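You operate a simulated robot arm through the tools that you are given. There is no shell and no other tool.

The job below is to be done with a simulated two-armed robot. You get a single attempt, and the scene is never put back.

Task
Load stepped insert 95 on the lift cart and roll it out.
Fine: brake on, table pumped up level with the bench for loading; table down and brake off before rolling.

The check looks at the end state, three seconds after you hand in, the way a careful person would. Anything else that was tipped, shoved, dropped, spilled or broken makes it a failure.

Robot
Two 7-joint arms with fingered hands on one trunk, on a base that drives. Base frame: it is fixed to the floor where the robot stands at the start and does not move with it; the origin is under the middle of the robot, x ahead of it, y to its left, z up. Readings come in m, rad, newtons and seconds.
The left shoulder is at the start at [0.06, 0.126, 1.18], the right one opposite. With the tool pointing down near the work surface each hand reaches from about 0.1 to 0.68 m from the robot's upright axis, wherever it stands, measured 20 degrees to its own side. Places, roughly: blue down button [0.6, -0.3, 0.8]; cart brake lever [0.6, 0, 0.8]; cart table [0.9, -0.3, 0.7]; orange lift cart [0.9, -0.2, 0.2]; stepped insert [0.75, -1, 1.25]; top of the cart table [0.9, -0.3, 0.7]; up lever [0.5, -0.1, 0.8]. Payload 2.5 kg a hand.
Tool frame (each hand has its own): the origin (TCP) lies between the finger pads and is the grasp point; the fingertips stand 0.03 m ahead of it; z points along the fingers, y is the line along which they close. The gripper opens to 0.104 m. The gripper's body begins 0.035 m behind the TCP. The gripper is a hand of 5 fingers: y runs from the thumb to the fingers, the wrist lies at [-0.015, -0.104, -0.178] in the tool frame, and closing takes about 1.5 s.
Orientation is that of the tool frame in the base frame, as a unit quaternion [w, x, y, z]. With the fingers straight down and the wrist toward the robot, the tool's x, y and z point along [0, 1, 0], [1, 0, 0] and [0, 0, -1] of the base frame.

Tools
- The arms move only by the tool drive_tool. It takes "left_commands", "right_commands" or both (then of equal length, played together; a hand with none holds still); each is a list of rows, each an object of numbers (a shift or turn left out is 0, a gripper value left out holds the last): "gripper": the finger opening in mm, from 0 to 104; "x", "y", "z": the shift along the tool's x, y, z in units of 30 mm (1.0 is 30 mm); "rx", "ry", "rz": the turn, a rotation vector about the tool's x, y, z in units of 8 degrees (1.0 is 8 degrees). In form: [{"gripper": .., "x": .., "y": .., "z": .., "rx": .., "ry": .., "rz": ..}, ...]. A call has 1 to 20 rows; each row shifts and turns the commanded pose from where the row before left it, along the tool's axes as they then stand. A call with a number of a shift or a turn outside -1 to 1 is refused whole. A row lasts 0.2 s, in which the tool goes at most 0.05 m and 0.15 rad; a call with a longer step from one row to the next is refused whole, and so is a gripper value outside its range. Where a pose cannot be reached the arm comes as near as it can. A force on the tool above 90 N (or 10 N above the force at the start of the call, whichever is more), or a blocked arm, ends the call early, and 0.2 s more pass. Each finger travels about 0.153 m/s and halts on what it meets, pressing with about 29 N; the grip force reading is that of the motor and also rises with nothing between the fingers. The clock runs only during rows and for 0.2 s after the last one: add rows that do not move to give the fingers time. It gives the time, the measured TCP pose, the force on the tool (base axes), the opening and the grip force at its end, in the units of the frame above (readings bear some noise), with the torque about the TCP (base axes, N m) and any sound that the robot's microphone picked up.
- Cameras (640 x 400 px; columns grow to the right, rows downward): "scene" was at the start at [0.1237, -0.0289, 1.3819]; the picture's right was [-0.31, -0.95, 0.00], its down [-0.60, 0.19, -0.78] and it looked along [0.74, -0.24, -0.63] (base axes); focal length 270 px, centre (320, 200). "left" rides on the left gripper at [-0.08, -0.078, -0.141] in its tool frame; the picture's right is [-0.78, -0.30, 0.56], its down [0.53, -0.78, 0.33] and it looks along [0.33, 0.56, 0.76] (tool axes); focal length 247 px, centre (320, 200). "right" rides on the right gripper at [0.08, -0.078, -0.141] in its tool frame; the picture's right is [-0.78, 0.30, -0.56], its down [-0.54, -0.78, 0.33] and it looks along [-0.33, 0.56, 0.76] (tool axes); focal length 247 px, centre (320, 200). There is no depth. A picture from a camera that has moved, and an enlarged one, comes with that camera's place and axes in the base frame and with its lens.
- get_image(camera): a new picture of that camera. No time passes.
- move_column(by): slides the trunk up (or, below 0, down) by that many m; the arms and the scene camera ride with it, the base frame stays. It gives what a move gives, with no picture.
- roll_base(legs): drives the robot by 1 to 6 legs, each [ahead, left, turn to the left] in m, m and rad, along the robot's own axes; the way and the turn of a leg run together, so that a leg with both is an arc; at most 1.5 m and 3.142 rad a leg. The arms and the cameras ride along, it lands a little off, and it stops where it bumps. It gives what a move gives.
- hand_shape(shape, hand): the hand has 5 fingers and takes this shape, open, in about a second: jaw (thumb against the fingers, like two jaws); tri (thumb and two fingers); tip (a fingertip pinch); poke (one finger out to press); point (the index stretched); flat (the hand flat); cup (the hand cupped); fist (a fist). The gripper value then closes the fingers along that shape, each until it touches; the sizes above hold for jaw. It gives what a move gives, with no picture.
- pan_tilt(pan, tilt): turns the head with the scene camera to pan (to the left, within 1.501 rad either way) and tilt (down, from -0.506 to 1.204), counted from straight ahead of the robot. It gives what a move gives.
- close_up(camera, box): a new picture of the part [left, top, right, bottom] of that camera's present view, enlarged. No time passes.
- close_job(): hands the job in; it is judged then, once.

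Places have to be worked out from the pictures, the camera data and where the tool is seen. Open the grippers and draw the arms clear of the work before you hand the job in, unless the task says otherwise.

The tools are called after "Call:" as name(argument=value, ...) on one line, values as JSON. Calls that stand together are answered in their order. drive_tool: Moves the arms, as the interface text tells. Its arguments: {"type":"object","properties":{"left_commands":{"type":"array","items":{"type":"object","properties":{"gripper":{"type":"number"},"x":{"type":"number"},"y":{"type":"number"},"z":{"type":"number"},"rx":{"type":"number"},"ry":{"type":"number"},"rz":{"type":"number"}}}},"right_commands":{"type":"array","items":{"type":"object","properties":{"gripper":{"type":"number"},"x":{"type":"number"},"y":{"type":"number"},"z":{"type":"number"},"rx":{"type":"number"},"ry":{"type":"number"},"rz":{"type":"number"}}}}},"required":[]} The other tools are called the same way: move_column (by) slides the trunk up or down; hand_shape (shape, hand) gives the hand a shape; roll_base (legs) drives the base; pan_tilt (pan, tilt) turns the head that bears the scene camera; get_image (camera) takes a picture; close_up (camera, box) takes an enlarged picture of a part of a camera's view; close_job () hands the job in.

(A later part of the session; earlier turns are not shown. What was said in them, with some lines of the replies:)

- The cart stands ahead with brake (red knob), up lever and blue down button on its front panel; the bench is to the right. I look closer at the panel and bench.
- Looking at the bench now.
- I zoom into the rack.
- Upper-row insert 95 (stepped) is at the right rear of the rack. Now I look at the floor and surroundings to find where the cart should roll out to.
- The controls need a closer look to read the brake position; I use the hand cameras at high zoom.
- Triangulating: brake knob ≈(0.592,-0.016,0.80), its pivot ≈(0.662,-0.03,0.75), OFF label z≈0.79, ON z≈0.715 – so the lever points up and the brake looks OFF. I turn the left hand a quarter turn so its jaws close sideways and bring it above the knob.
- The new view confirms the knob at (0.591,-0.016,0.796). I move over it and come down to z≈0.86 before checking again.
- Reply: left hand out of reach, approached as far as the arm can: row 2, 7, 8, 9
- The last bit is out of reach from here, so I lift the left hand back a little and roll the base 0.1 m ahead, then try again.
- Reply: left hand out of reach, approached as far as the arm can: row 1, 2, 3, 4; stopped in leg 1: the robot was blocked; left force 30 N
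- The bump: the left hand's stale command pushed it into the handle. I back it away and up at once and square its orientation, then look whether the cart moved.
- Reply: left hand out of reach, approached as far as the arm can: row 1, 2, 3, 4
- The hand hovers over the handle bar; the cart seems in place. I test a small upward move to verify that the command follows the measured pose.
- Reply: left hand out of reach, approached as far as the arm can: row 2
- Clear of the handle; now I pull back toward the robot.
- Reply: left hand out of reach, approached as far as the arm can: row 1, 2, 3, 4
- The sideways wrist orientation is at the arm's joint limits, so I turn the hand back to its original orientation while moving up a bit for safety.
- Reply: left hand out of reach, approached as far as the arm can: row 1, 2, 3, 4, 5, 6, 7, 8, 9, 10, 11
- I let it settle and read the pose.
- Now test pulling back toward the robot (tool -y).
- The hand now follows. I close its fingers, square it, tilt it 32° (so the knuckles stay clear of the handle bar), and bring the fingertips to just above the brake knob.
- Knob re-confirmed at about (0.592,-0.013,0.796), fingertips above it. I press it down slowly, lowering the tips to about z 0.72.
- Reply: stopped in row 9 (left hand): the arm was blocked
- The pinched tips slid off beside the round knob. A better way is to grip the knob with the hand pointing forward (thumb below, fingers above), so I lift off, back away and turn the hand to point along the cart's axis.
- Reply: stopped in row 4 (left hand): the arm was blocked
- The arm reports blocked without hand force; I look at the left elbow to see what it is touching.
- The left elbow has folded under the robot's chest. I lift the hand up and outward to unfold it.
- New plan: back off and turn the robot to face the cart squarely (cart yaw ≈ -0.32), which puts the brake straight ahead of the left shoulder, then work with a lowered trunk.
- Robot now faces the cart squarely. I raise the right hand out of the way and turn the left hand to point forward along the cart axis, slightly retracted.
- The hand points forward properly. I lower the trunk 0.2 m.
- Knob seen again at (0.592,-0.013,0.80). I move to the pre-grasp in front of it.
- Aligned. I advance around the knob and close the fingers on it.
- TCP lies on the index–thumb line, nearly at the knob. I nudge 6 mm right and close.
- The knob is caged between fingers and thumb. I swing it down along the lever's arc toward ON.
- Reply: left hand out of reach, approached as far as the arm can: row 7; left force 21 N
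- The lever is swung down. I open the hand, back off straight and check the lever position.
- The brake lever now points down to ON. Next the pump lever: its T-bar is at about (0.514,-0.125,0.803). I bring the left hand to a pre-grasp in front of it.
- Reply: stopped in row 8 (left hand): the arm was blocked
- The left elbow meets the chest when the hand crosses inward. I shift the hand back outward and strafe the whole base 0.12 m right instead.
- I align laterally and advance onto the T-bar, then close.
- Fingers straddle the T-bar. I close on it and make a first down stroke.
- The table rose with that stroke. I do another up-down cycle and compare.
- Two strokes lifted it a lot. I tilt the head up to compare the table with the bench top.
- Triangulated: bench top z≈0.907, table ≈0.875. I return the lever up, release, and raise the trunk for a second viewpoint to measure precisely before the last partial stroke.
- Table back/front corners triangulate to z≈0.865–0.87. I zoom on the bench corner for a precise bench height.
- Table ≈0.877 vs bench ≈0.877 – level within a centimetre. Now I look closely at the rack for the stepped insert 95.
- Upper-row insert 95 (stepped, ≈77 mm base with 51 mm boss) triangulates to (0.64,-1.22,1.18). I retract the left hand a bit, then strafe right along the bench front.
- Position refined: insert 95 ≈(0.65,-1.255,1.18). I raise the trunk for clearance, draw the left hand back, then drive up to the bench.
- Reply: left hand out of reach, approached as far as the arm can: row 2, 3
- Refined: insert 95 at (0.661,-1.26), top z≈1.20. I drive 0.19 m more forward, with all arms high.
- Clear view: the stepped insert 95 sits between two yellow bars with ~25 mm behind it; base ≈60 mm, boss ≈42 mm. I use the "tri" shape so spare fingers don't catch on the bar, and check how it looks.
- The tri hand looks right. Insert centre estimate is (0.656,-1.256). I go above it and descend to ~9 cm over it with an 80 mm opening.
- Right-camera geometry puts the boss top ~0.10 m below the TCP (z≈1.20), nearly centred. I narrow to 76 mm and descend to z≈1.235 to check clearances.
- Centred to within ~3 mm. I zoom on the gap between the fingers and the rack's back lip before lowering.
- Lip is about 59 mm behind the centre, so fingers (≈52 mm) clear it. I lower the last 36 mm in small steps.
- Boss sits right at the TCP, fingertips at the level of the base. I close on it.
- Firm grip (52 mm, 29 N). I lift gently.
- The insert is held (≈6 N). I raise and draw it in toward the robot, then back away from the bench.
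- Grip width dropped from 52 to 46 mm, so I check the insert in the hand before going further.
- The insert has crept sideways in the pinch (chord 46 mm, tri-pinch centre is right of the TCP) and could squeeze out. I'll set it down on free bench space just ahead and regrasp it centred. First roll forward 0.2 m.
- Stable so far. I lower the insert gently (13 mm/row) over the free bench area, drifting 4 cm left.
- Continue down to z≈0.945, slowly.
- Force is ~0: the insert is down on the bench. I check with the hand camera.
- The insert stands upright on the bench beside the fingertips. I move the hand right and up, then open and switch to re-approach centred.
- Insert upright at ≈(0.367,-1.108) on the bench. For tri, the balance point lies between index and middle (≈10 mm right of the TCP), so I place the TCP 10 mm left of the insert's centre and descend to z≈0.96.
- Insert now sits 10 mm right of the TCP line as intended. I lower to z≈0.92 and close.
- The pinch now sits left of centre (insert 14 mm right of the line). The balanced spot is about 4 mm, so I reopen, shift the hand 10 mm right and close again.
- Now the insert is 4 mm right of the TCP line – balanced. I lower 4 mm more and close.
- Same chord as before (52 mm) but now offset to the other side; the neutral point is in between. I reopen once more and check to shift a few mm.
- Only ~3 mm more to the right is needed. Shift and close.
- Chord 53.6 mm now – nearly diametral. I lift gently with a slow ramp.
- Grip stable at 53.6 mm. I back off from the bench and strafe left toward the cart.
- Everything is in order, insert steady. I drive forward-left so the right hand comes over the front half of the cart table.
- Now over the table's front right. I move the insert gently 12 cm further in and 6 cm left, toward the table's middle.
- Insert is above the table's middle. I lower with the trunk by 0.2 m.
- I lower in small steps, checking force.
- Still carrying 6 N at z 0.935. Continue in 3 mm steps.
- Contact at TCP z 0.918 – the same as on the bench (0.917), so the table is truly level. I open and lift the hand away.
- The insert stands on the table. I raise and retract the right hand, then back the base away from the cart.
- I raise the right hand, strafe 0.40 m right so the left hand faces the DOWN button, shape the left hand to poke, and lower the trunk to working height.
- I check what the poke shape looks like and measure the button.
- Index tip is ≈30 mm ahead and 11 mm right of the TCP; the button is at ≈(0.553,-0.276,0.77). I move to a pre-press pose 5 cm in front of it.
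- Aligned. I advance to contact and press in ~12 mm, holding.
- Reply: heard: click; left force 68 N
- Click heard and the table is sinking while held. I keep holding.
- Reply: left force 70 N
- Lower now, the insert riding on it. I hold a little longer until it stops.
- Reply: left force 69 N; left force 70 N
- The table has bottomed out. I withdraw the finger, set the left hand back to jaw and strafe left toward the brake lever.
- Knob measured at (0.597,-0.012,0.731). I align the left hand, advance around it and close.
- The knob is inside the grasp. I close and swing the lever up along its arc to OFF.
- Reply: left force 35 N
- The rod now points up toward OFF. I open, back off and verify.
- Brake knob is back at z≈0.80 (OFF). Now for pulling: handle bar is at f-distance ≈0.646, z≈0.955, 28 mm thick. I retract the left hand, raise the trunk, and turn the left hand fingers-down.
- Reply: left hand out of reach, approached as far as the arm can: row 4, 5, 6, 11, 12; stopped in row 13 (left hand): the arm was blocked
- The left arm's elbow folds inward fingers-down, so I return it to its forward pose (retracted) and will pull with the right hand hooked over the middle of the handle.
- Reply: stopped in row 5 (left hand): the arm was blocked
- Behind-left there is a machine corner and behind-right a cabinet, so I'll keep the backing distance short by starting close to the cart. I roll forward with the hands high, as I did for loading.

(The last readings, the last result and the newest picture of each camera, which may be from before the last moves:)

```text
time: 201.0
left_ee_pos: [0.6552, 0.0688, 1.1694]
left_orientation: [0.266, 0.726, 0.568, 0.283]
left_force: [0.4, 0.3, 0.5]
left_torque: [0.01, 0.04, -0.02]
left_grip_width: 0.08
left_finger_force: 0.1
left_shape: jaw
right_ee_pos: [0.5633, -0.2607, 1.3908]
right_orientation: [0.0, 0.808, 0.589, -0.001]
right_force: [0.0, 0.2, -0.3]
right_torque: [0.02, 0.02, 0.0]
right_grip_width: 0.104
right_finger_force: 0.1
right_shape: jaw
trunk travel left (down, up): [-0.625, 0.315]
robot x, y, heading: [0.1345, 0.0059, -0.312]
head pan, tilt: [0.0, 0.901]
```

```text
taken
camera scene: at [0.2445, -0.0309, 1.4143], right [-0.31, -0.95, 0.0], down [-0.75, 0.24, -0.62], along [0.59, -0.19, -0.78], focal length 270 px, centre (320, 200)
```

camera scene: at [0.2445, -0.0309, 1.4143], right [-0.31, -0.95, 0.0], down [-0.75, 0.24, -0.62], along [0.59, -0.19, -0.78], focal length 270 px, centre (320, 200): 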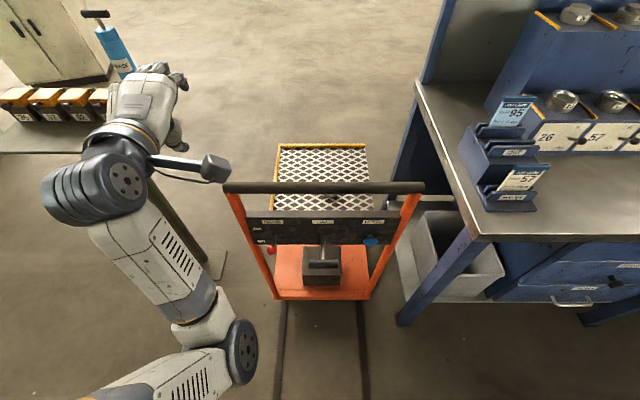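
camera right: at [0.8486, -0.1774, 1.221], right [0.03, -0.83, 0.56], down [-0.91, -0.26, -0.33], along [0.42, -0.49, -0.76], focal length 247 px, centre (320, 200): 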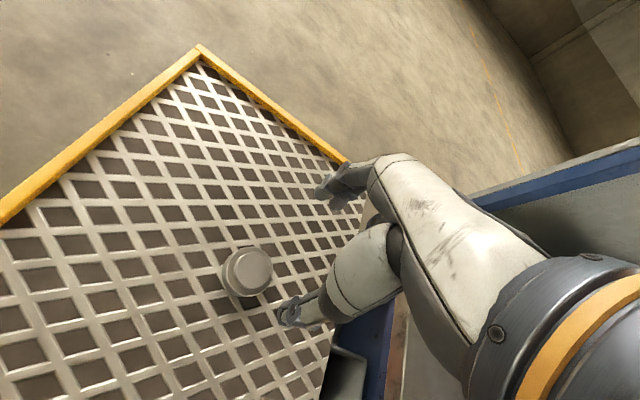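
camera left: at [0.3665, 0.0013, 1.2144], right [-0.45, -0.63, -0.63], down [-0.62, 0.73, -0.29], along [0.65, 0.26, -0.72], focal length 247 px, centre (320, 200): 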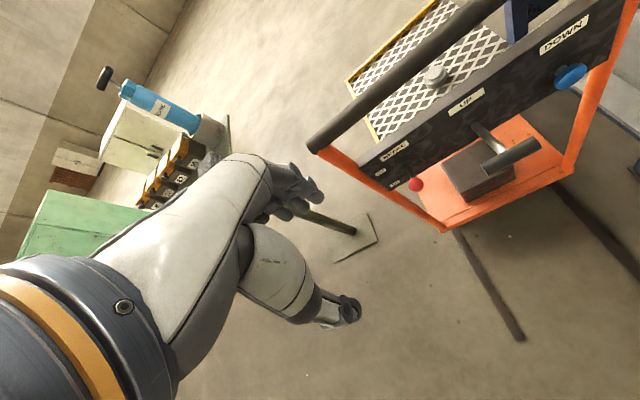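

I bring the right hand (jaw, open) down over the handle's middle, stopping just above to check.

Call:
drive_tool(right_commands=[{"y": 0.49, "x": 0.5, "gripper": 90, "z": 0.5}, {"y": 0.49, "x": 0.5, "z": 0.5}, {"z": 0.95}, {"z": 0.95}, {"z": 0.95}, {"z": 0.95}, {"z": 0.95}, {"z": 0.95}, {"z": 0.95}, {"z": 0.95}, {"z": 0.95}, {"z": 0.95}, {"z": 0.95}, {}])

Call:
get_image(camera="right")

Call:
get_image(camera="scene")

```text
time: 204.0
left_ee_pos: [0.655, 0.0706, 1.1696]
left_orientation: [0.266, 0.726, 0.568, 0.282]
left_force: [-0.5, -0.1, 0.1]
left_torque: [0.03, 0.02, -0.01]
left_grip_width: 0.0801
left_finger_force: 0.1
left_shape: jaw
right_ee_pos: [0.5976, -0.2424, 1.0471]
right_orientation: [0.0, 0.809, 0.588, -0.001]
right_force: [0.7, -0.7, 0.1]
right_torque: [0.01, -0.01, 0.06]
right_grip_width: 0.09
right_finger_force: 0.0
right_shape: jaw
trunk travel left (down, up): [-0.625, 0.315]
robot x, y, heading: [0.1353, 0.0064, -0.315]
head pan, tilt: [0.0, 0.901]
```

```text
taken
camera right: at [0.548, -0.142, 1.1899], right [0.04, -0.83, 0.56], down [-0.9, -0.27, -0.33], along [0.43, -0.49, -0.76], focal length 247 px, centre (320, 200)
```

right: 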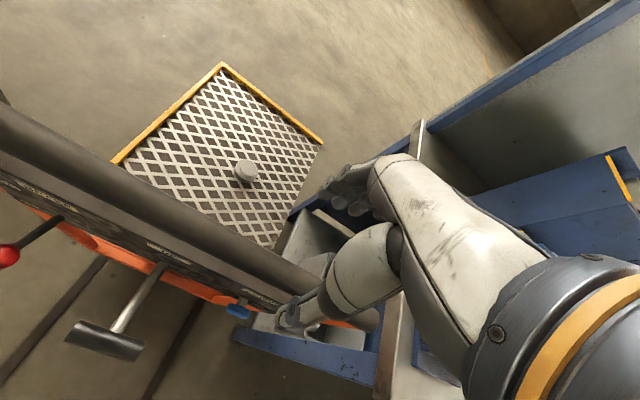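

```text
taken
camera scene: at [0.2436, -0.0308, 1.4144], right [-0.31, -0.95, 0.0], down [-0.75, 0.24, -0.62], along [0.59, -0.19, -0.78], focal length 270 px, centre (320, 200)
```

scene: 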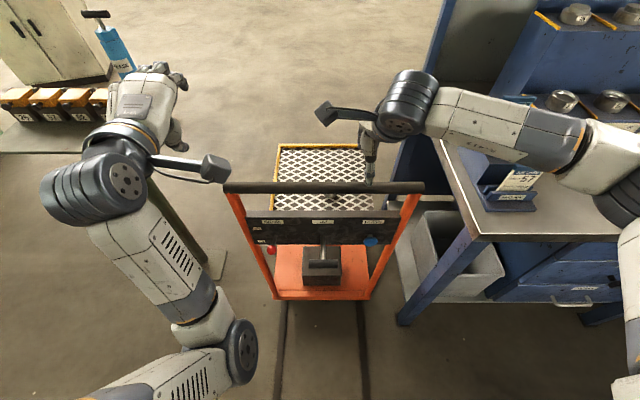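

The bar lies under the open hand (about 1 cm toward the robot). I adjust and lower over it, then close.

Call:
drive_tool(right_commands=[{"y": -0.3, "z": 0.5}, {"z": 0.6}, {"z": 0.6}, {"z": 0.6}, {"z": 0.6}, {"gripper": 10}, {}, {}, {}, {}, {}])

Call:
get_image(camera="right")

Call:
close_up(camera="scene", box=[300, 90, 460, 210])

```text
time: 206.4
left_ee_pos: [0.6546, 0.0699, 1.1704]
left_orientation: [0.265, 0.726, 0.568, 0.283]
left_force: [0.3, 0.5, 0.0]
left_torque: [0.0, 0.01, 0.0]
left_grip_width: 0.0801
left_finger_force: 0.1
left_shape: jaw
right_ee_pos: [0.5896, -0.24, 0.961]
right_orientation: [0.0, 0.808, 0.589, -0.001]
right_force: [0.5, 0.2, 0.3]
right_torque: [0.06, 0.0, 0.1]
right_grip_width: 0.0104
right_finger_force: 0.0
right_shape: jaw
trunk travel left (down, up): [-0.625, 0.315]
robot x, y, heading: [0.1256, 0.0113, -0.314]
head pan, tilt: [0.0, 0.901]
```

```text
taken
camera right: at [0.5393, -0.1391, 1.1029], right [0.04, -0.83, 0.56], down [-0.9, -0.27, -0.33], along [0.43, -0.49, -0.76], focal length 247 px, centre (320, 200)
```

right: 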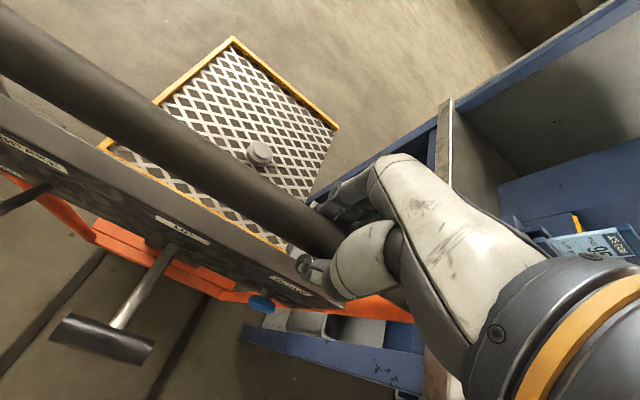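

```text
3.33 times, centred on (380, 150) of scene
camera zoom: at [0.2438, -0.0309, 1.4144], right [-0.31, -0.95, 0.0], down [-0.75, 0.24, -0.62], along [0.59, -0.19, -0.78], focal length 902 px, centre (120, 367)
```

zoom: 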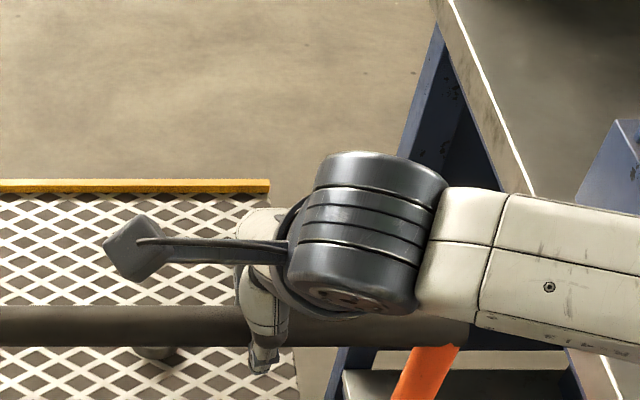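

The fingers are wrapped around the bar. I pull gently: 6 cm back with the base, and check that the cart follows.

Call:
roll_base(legs=[[-0.06, 0.0, 0.0]])

Call:
get_image(camera="scene")

Call:
get_image(camera="right")

```text
time: 207.4
left_ee_pos: [0.5916, 0.0887, 1.1756]
left_orientation: [0.269, 0.725, 0.566, 0.285]
left_force: [-0.4, 0.1, 0.5]
left_torque: [-0.01, 0.0, 0.02]
left_grip_width: 0.0801
left_finger_force: 0.1
left_shape: jaw
right_ee_pos: [0.5167, -0.2148, 0.9581]
right_orientation: [-0.008, 0.806, 0.592, -0.006]
right_force: [-47.3, 14.3, 3.0]
right_torque: [-0.04, -0.18, 0.06]
right_grip_width: 0.0498
right_finger_force: 0.0
right_shape: jaw
trunk travel left (down, up): [-0.625, 0.315]
robot x, y, heading: [0.0769, 0.024, -0.313]
head pan, tilt: [0.0, 0.901]
```

```text
taken
camera scene: at [0.1757, -0.0096, 1.4156], right [-0.31, -0.95, 0.0], down [-0.74, 0.24, -0.63], along [0.6, -0.19, -0.78], focal length 270 px, centre (320, 200)
```

scene: 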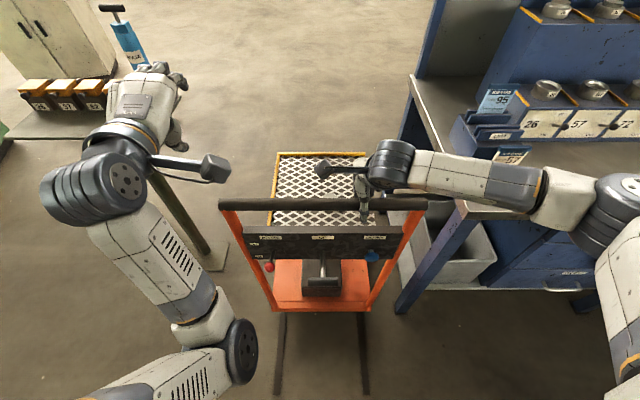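

```text
taken
camera right: at [0.4692, -0.1152, 1.1018], right [0.06, -0.83, 0.55], down [-0.91, -0.28, -0.31], along [0.41, -0.48, -0.77], focal length 247 px, centre (320, 200)
```

right: 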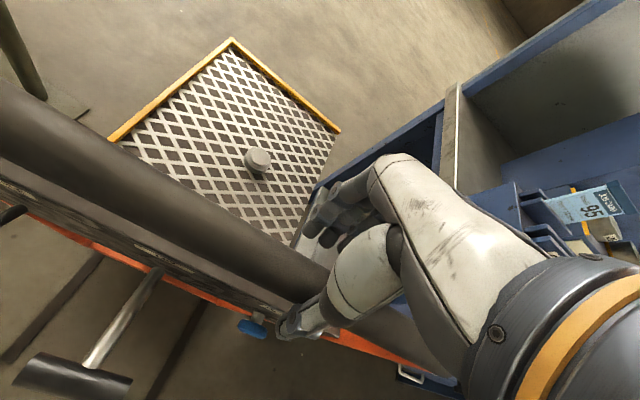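

The cart rolls freely (it even coasts against the thumb). I let it settle and tighten the grip before continuing.

Call:
drive_tool(right_commands=[{"gripper": 5}, {}, {}, {}, {}])

Call:
get_image(camera="scene")

Call:
get_image(camera="right")

```text
time: 208.6
left_ee_pos: [0.5953, 0.088, 1.1711]
left_orientation: [0.266, 0.726, 0.567, 0.284]
left_force: [-0.5, 0.2, 0.4]
left_torque: [-0.02, -0.01, 0.0]
left_grip_width: 0.0798
left_finger_force: 0.0
left_shape: jaw
right_ee_pos: [0.5188, -0.2133, 0.9519]
right_orientation: [-0.016, 0.805, 0.593, -0.013]
right_force: [-12.6, 3.1, 1.0]
right_torque: [-0.02, -0.1, 0.03]
right_grip_width: 0.0073
right_finger_force: 0.0
right_shape: jaw
trunk travel left (down, up): [-0.625, 0.315]
robot x, y, heading: [0.0734, 0.0279, -0.314]
head pan, tilt: [0.0, 0.901]
```

```text
taken
camera scene: at [0.1835, -0.0117, 1.4146], right [-0.31, -0.95, 0.0], down [-0.74, 0.24, -0.62], along [0.59, -0.19, -0.78], focal length 270 px, centre (320, 200)
```

scene: 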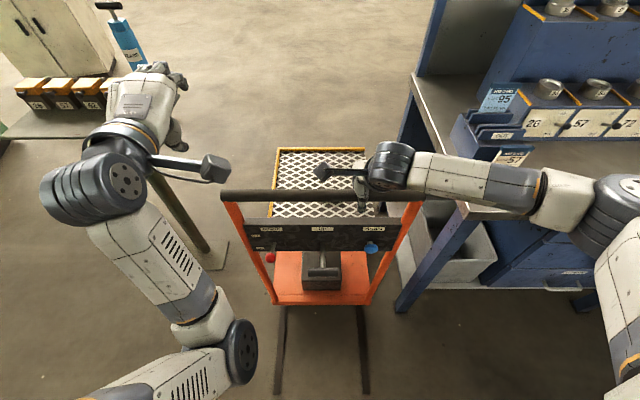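

```text
taken
camera right: at [0.4724, -0.1148, 1.096], right [0.08, -0.83, 0.55], down [-0.91, -0.28, -0.3], along [0.4, -0.48, -0.78], focal length 247 px, centre (320, 200)
```

right: 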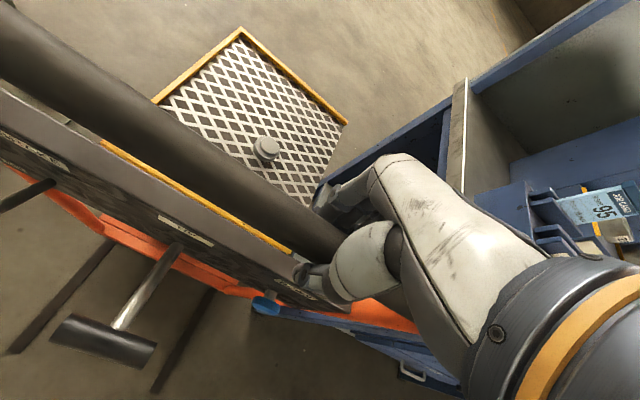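

The cart is following in the grip. I continue by slowly drawing the arm in 14 cm.

Call:
drive_tool(right_commands=[{"y": -0.1}, {"y": -0.2}, {"y": -0.3}, {"y": -0.3}, {"y": -0.3}, {"y": -0.3}, {"y": -0.3}, {"y": -0.3}, {"y": -0.3}, {"y": -0.3}, {"y": -0.3}, {"y": -0.3}, {"y": -0.3}, {"y": -0.3}, {"y": -0.3}, {"y": -0.2}, {"y": -0.1}, {}, {}])

Call:
get_image(camera="scene")

Call:
get_image(camera="right")

```text
time: 212.6
left_ee_pos: [0.5976, 0.0871, 1.1707]
left_orientation: [0.265, 0.726, 0.568, 0.283]
left_force: [-0.4, -0.3, -1.0]
left_torque: [0.02, 0.01, 0.0]
left_grip_width: 0.0799
left_finger_force: 0.0
left_shape: jaw
right_ee_pos: [0.3924, -0.1778, 0.9585]
right_orientation: [-0.013, 0.806, 0.592, -0.011]
right_force: [-4.6, 1.6, 0.3]
right_torque: [0.05, 0.0, 0.01]
right_grip_width: 0.0055
right_finger_force: 0.0
right_shape: jaw
trunk travel left (down, up): [-0.625, 0.315]
robot x, y, heading: [0.0756, 0.0261, -0.31]
head pan, tilt: [0.0, 0.901]
```

```text
taken
camera scene: at [0.1852, -0.0122, 1.4145], right [-0.31, -0.95, 0.0], down [-0.74, 0.24, -0.62], along [0.59, -0.19, -0.78], focal length 270 px, centre (320, 200)
```

scene: 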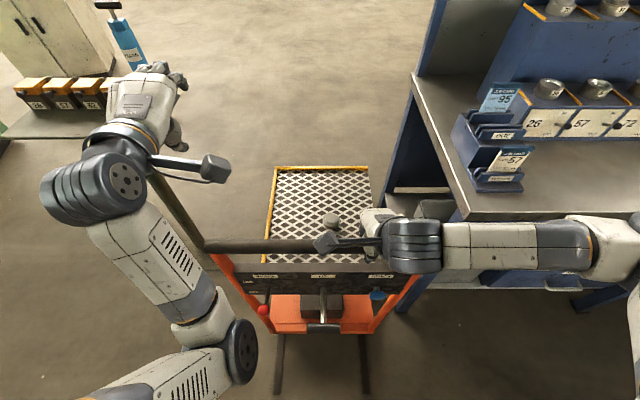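

```text
taken
camera right: at [0.3467, -0.0766, 1.1016], right [0.07, -0.83, 0.55], down [-0.91, -0.28, -0.3], along [0.41, -0.48, -0.78], focal length 247 px, centre (320, 200)
```

right: 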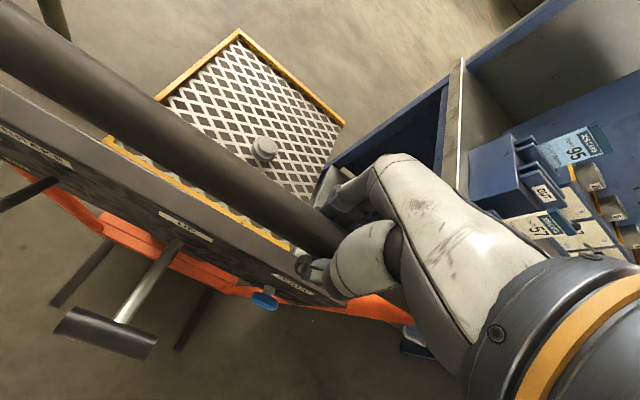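

Cart has come ≈0.21 m with the insert standing. I continue with short base legs.

Call:
roll_base(legs=[[-0.04, 0.0, 0.0], [-0.04, 0.0, 0.0]])

Call:
get_image(camera="scene")

```text
time: 214.0
left_ee_pos: [0.5198, 0.1133, 1.1723]
left_orientation: [0.266, 0.726, 0.567, 0.284]
left_force: [0.2, -0.7, 0.2]
left_torque: [0.02, -0.04, -0.01]
left_grip_width: 0.08
left_finger_force: 0.0
left_shape: jaw
right_ee_pos: [0.3157, -0.1508, 0.9576]
right_orientation: [-0.013, 0.805, 0.593, -0.012]
right_force: [-16.0, 5.3, -0.8]
right_torque: [-0.01, -0.02, 0.0]
right_grip_width: 0.0094
right_finger_force: 0.0
right_shape: jaw
trunk travel left (down, up): [-0.625, 0.315]
robot x, y, heading: [-0.0038, 0.0504, -0.312]
head pan, tilt: [0.0, 0.901]
```

```text
taken
camera scene: at [0.1075, 0.0131, 1.4147], right [-0.31, -0.95, 0.0], down [-0.74, 0.24, -0.62], along [0.59, -0.19, -0.78], focal length 270 px, centre (320, 200)
```

scene: 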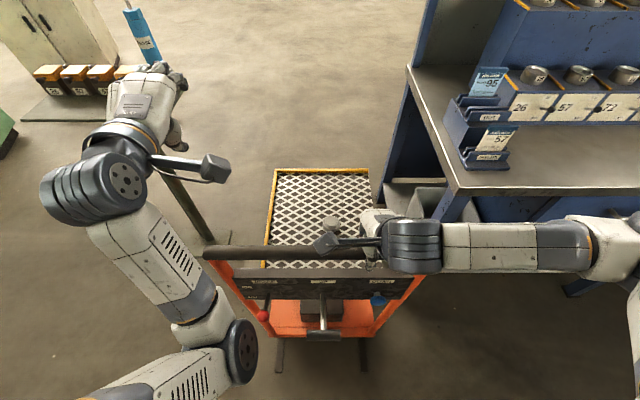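

Works smoothly (≈0.29 m). Two more short pulls.

Call:
roll_base(legs=[[-0.04, 0.0, 0.0], [-0.04, 0.0, 0.0]])

Call:
roll_base(legs=[[-0.04, 0.0, 0.0], [-0.04, 0.0, 0.0]])

Call:
get_image(camera="scene")

Call:
get_image(camera="right")

```text
time: 215.3
left_ee_pos: [0.4447, 0.1375, 1.1704]
left_orientation: [0.266, 0.726, 0.567, 0.284]
left_force: [0.4, -0.3, 0.3]
left_torque: [0.01, 0.01, -0.01]
left_grip_width: 0.08
left_finger_force: 0.0
left_shape: jaw
right_ee_pos: [0.2387, -0.1236, 0.9577]
right_orientation: [-0.016, 0.805, 0.593, -0.013]
right_force: [-17.2, 6.2, -1.6]
right_torque: [-0.04, -0.17, 0.01]
right_grip_width: 0.0097
right_finger_force: 0.0
right_shape: jaw
trunk travel left (down, up): [-0.625, 0.315]
robot x, y, heading: [-0.0782, 0.0748, -0.313]
head pan, tilt: [0.0, 0.901]
```

```text
time: 216.8
left_ee_pos: [0.3827, 0.1591, 1.1671]
left_orientation: [0.262, 0.726, 0.569, 0.283]
left_force: [0.4, -0.6, 0.6]
left_torque: [0.01, 0.0, -0.01]
left_grip_width: 0.0799
left_finger_force: 0.0
left_shape: jaw
right_ee_pos: [0.1947, -0.1124, 0.9579]
right_orientation: [0.005, 0.812, 0.583, 0.001]
right_force: [42.7, -2.1, -31.7]
right_torque: [0.78, 0.6, 1.09]
right_grip_width: 0.0066
right_finger_force: 0.0
right_shape: jaw
trunk travel left (down, up): [-0.625, 0.315]
robot x, y, heading: [-0.1418, 0.0952, -0.314]
head pan, tilt: [0.0, 0.901]
stopped in leg 2: the force on the tool passed its limit at 103 N (the readings are from after the stop); the commanded pose is now the measured one
```

```text
taken
camera scene: at [-0.0279, 0.0584, 1.4135], right [-0.31, -0.95, 0.0], down [-0.75, 0.24, -0.62], along [0.59, -0.19, -0.79], focal length 270 px, centre (320, 200)
```

scene: 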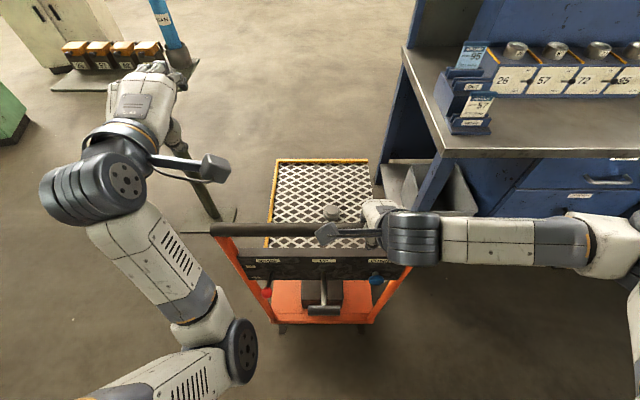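

```text
taken
camera right: at [0.1451, -0.0111, 1.0992], right [0.03, -0.83, 0.56], down [-0.9, -0.26, -0.34], along [0.43, -0.5, -0.75], focal length 247 px, centre (320, 200)
```

right: 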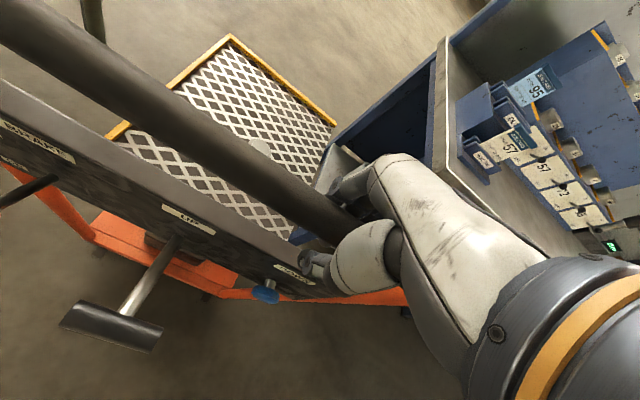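

The cart has reached the end of its travel (firm stop; tracks are now covered). I open the right hand and lift it off the handle.

Call:
drive_tool(right_commands=[{"gripper": 95}, {}, {}, {}, {}, {"z": -0.3}, {"z": -0.6}, {"z": -0.9}, {"z": -0.9}, {"z": -0.9}, {"z": -0.9}, {"z": -0.9}, {}])

Call:
get_image(camera="right")

Call:
get_image(camera="scene")

```text
time: 219.6
left_ee_pos: [0.3769, 0.1594, 1.1705]
left_orientation: [0.265, 0.726, 0.568, 0.284]
left_force: [0.2, -0.4, -0.8]
left_torque: [0.02, 0.01, 0.02]
left_grip_width: 0.0797
left_finger_force: 0.1
left_shape: jaw
right_ee_pos: [0.1866, -0.1106, 1.1233]
right_orientation: [0.005, 0.812, 0.584, 0.002]
right_force: [-1.0, -0.4, 0.2]
right_torque: [-0.01, 0.01, 0.03]
right_grip_width: 0.0947
right_finger_force: 0.0
right_shape: jaw
trunk travel left (down, up): [-0.625, 0.315]
robot x, y, heading: [-0.146, 0.0981, -0.317]
head pan, tilt: [0.0, 0.901]
```

```text
taken
camera right: at [0.1353, -0.0085, 1.2639], right [0.03, -0.83, 0.56], down [-0.9, -0.26, -0.34], along [0.43, -0.5, -0.75], focal length 247 px, centre (320, 200)
```

right: 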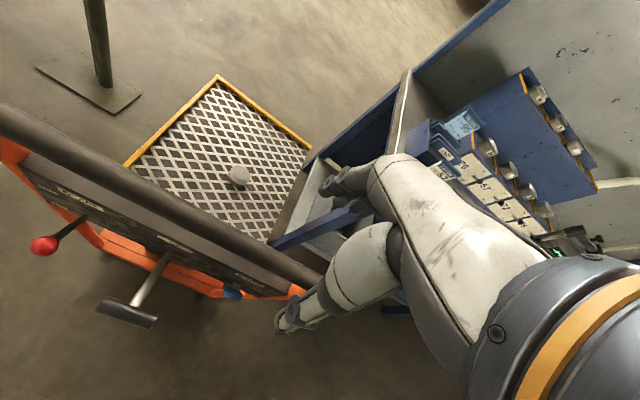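

```text
taken
camera scene: at [-0.0358, 0.06, 1.4144], right [-0.31, -0.95, 0.0], down [-0.75, 0.24, -0.62], along [0.59, -0.19, -0.78], focal length 270 px, centre (320, 200)
```

scene: 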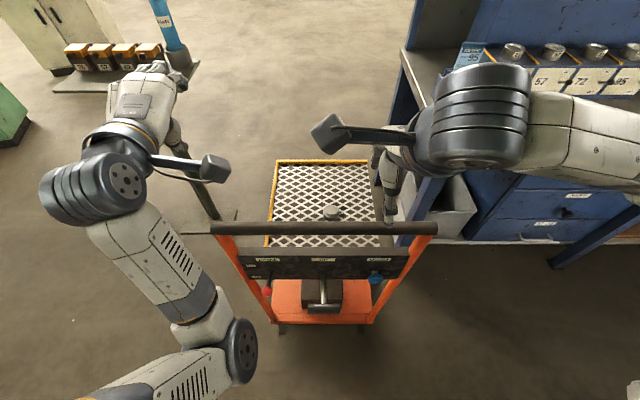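

Cart and insert look settled. I zoom to verify the brake lever and the insert.

Call:
close_up(camera="scene", box=[200, 150, 440, 340])

Call:
close_up(camera="right", box=[0, 60, 330, 340])

```text
2.11 times, centred on (320, 245) of scene
camera zoom: at [-0.0358, 0.06, 1.4144], right [-0.31, -0.95, 0.0], down [-0.75, 0.24, -0.62], along [0.59, -0.19, -0.78], focal length 570 px, centre (320, 105)
```

zoom: 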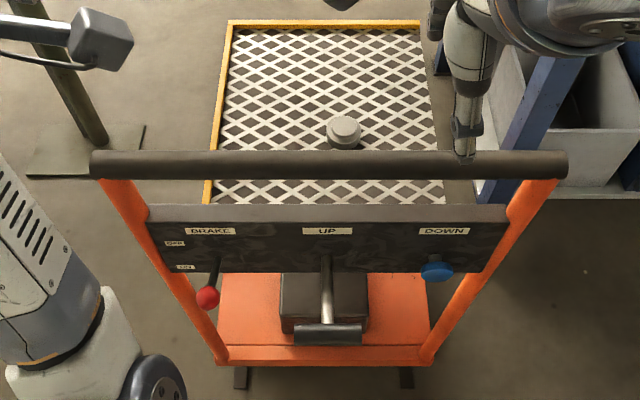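

```text
1.43 times, centred on (165, 200) of right
camera zoom: at [0.1353, -0.0085, 1.2639], right [0.03, -0.83, 0.56], down [-0.9, -0.26, -0.34], along [0.43, -0.5, -0.75], focal length 353 px, centre (541, 200)
```

zoom: 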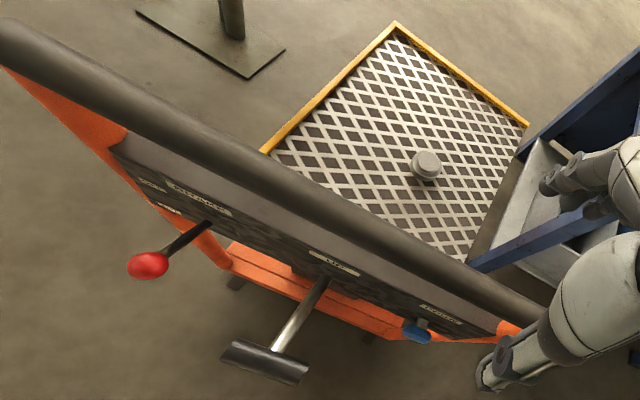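

Brake knob z≈0.81 (OFF), table down, insert upright, cart fully out. I raise both hands clear of the cart.

Call:
drive_tool(right_commands=[{"z": -0.9}, {"z": -0.9}, {"z": -0.9}, {"z": -0.9}, {"z": -0.9, "x": -0.4}, {"z": -0.9, "x": -0.4}, {}, {}], left_commands=[{"x": 0.1, "y": 0.6, "z": -0.6}, {"x": 0.1, "y": 0.6, "z": -0.6}, {"x": 0.1, "y": 0.6, "z": -0.6}, {"x": 0.1, "y": 0.6, "z": -0.6}, {}, {}, {}, {}])

Call:
get_image(camera="scene")

Call:
get_image(camera="right")

```text
time: 221.4
left_ee_pos: [0.3766, 0.1601, 1.2732]
left_orientation: [0.265, 0.725, 0.568, 0.285]
left_force: [-0.4, 0.1, -0.2]
left_torque: [0.01, -0.02, 0.03]
left_grip_width: 0.08
left_finger_force: 0.1
left_shape: jaw
right_ee_pos: [0.1764, -0.132, 1.2861]
right_orientation: [0.005, 0.811, 0.585, 0.0]
right_force: [0.1, -0.9, -0.1]
right_torque: [0.03, 0.0, 0.02]
right_grip_width: 0.0945
right_finger_force: 0.1
right_shape: jaw
trunk travel left (down, up): [-0.625, 0.315]
robot x, y, heading: [-0.1482, 0.0964, -0.31]
head pan, tilt: [0.0, 0.901]
```

```text
taken
camera scene: at [-0.0359, 0.0601, 1.4144], right [-0.31, -0.95, 0.0], down [-0.75, 0.24, -0.62], along [0.59, -0.19, -0.78], focal length 270 px, centre (320, 200)
```

scene: 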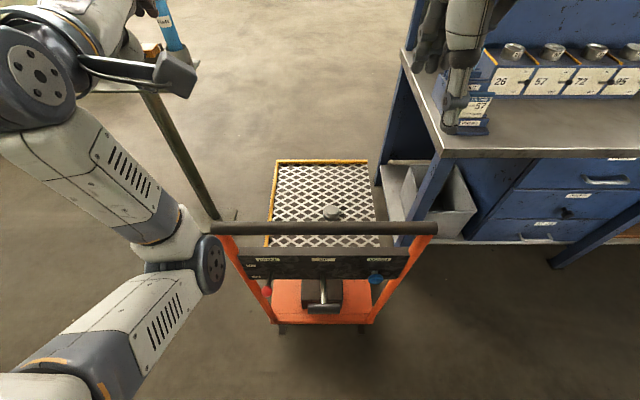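

```text
taken
camera right: at [0.1259, -0.0299, 1.4263], right [0.03, -0.83, 0.56], down [-0.9, -0.26, -0.34], along [0.43, -0.5, -0.75], focal length 247 px, centre (320, 200)
```

right: 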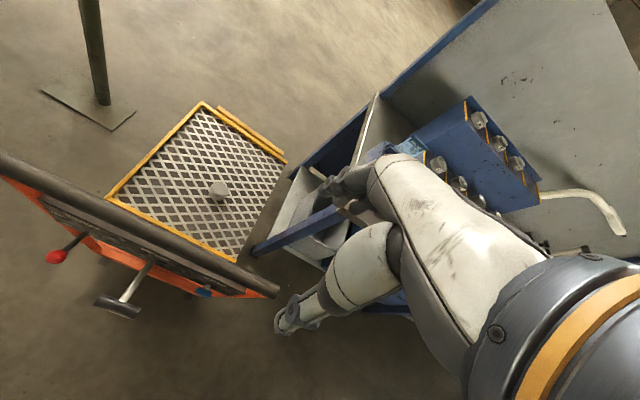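

Both hands are open and clear. The insert stands on the lowered table, the brake is off, the cart is rolled out, and the rest of the scene looks undisturbed, so I hand in.

Call:
close_job()

```text
The job is handed in.
```

I loaded stepped insert 95 on the lift cart and rolled the cart out toward the robot, about 0.41 m, to the end of its travel. I've handed the job in but haven't seen a verdict.

- **Loading:** I set the brake on and pumped the table up. The insert touched down on the table at the same height as it had on the bench, to within a few millimetres.
- **Before rolling:** I lowered the table fully with the DOWN button and moved the brake lever back to OFF.
- **End state:** The insert is standing upright on the table, both hands are open and clear, and the bench and nearby stand look undisturbed.

Three things did not go cleanly:

- **Handle bump:** While I was first reaching for the brake, the left hand knocked the cart handle. The cart did not visibly move.
- **Insert slipped:** The insert slid in my first grip, so I set it down on a clear patch of bench to grip it again. It came out of the fingers just above the bench and may have dropped a centimetre or two. It landed upright.
- **Pulled against the stop:** I pulled until the cart stopped firmly, with a force of about 100 N, at the end of its floor tracks. I took that as fully rolled out, because nothing marks a target spot.
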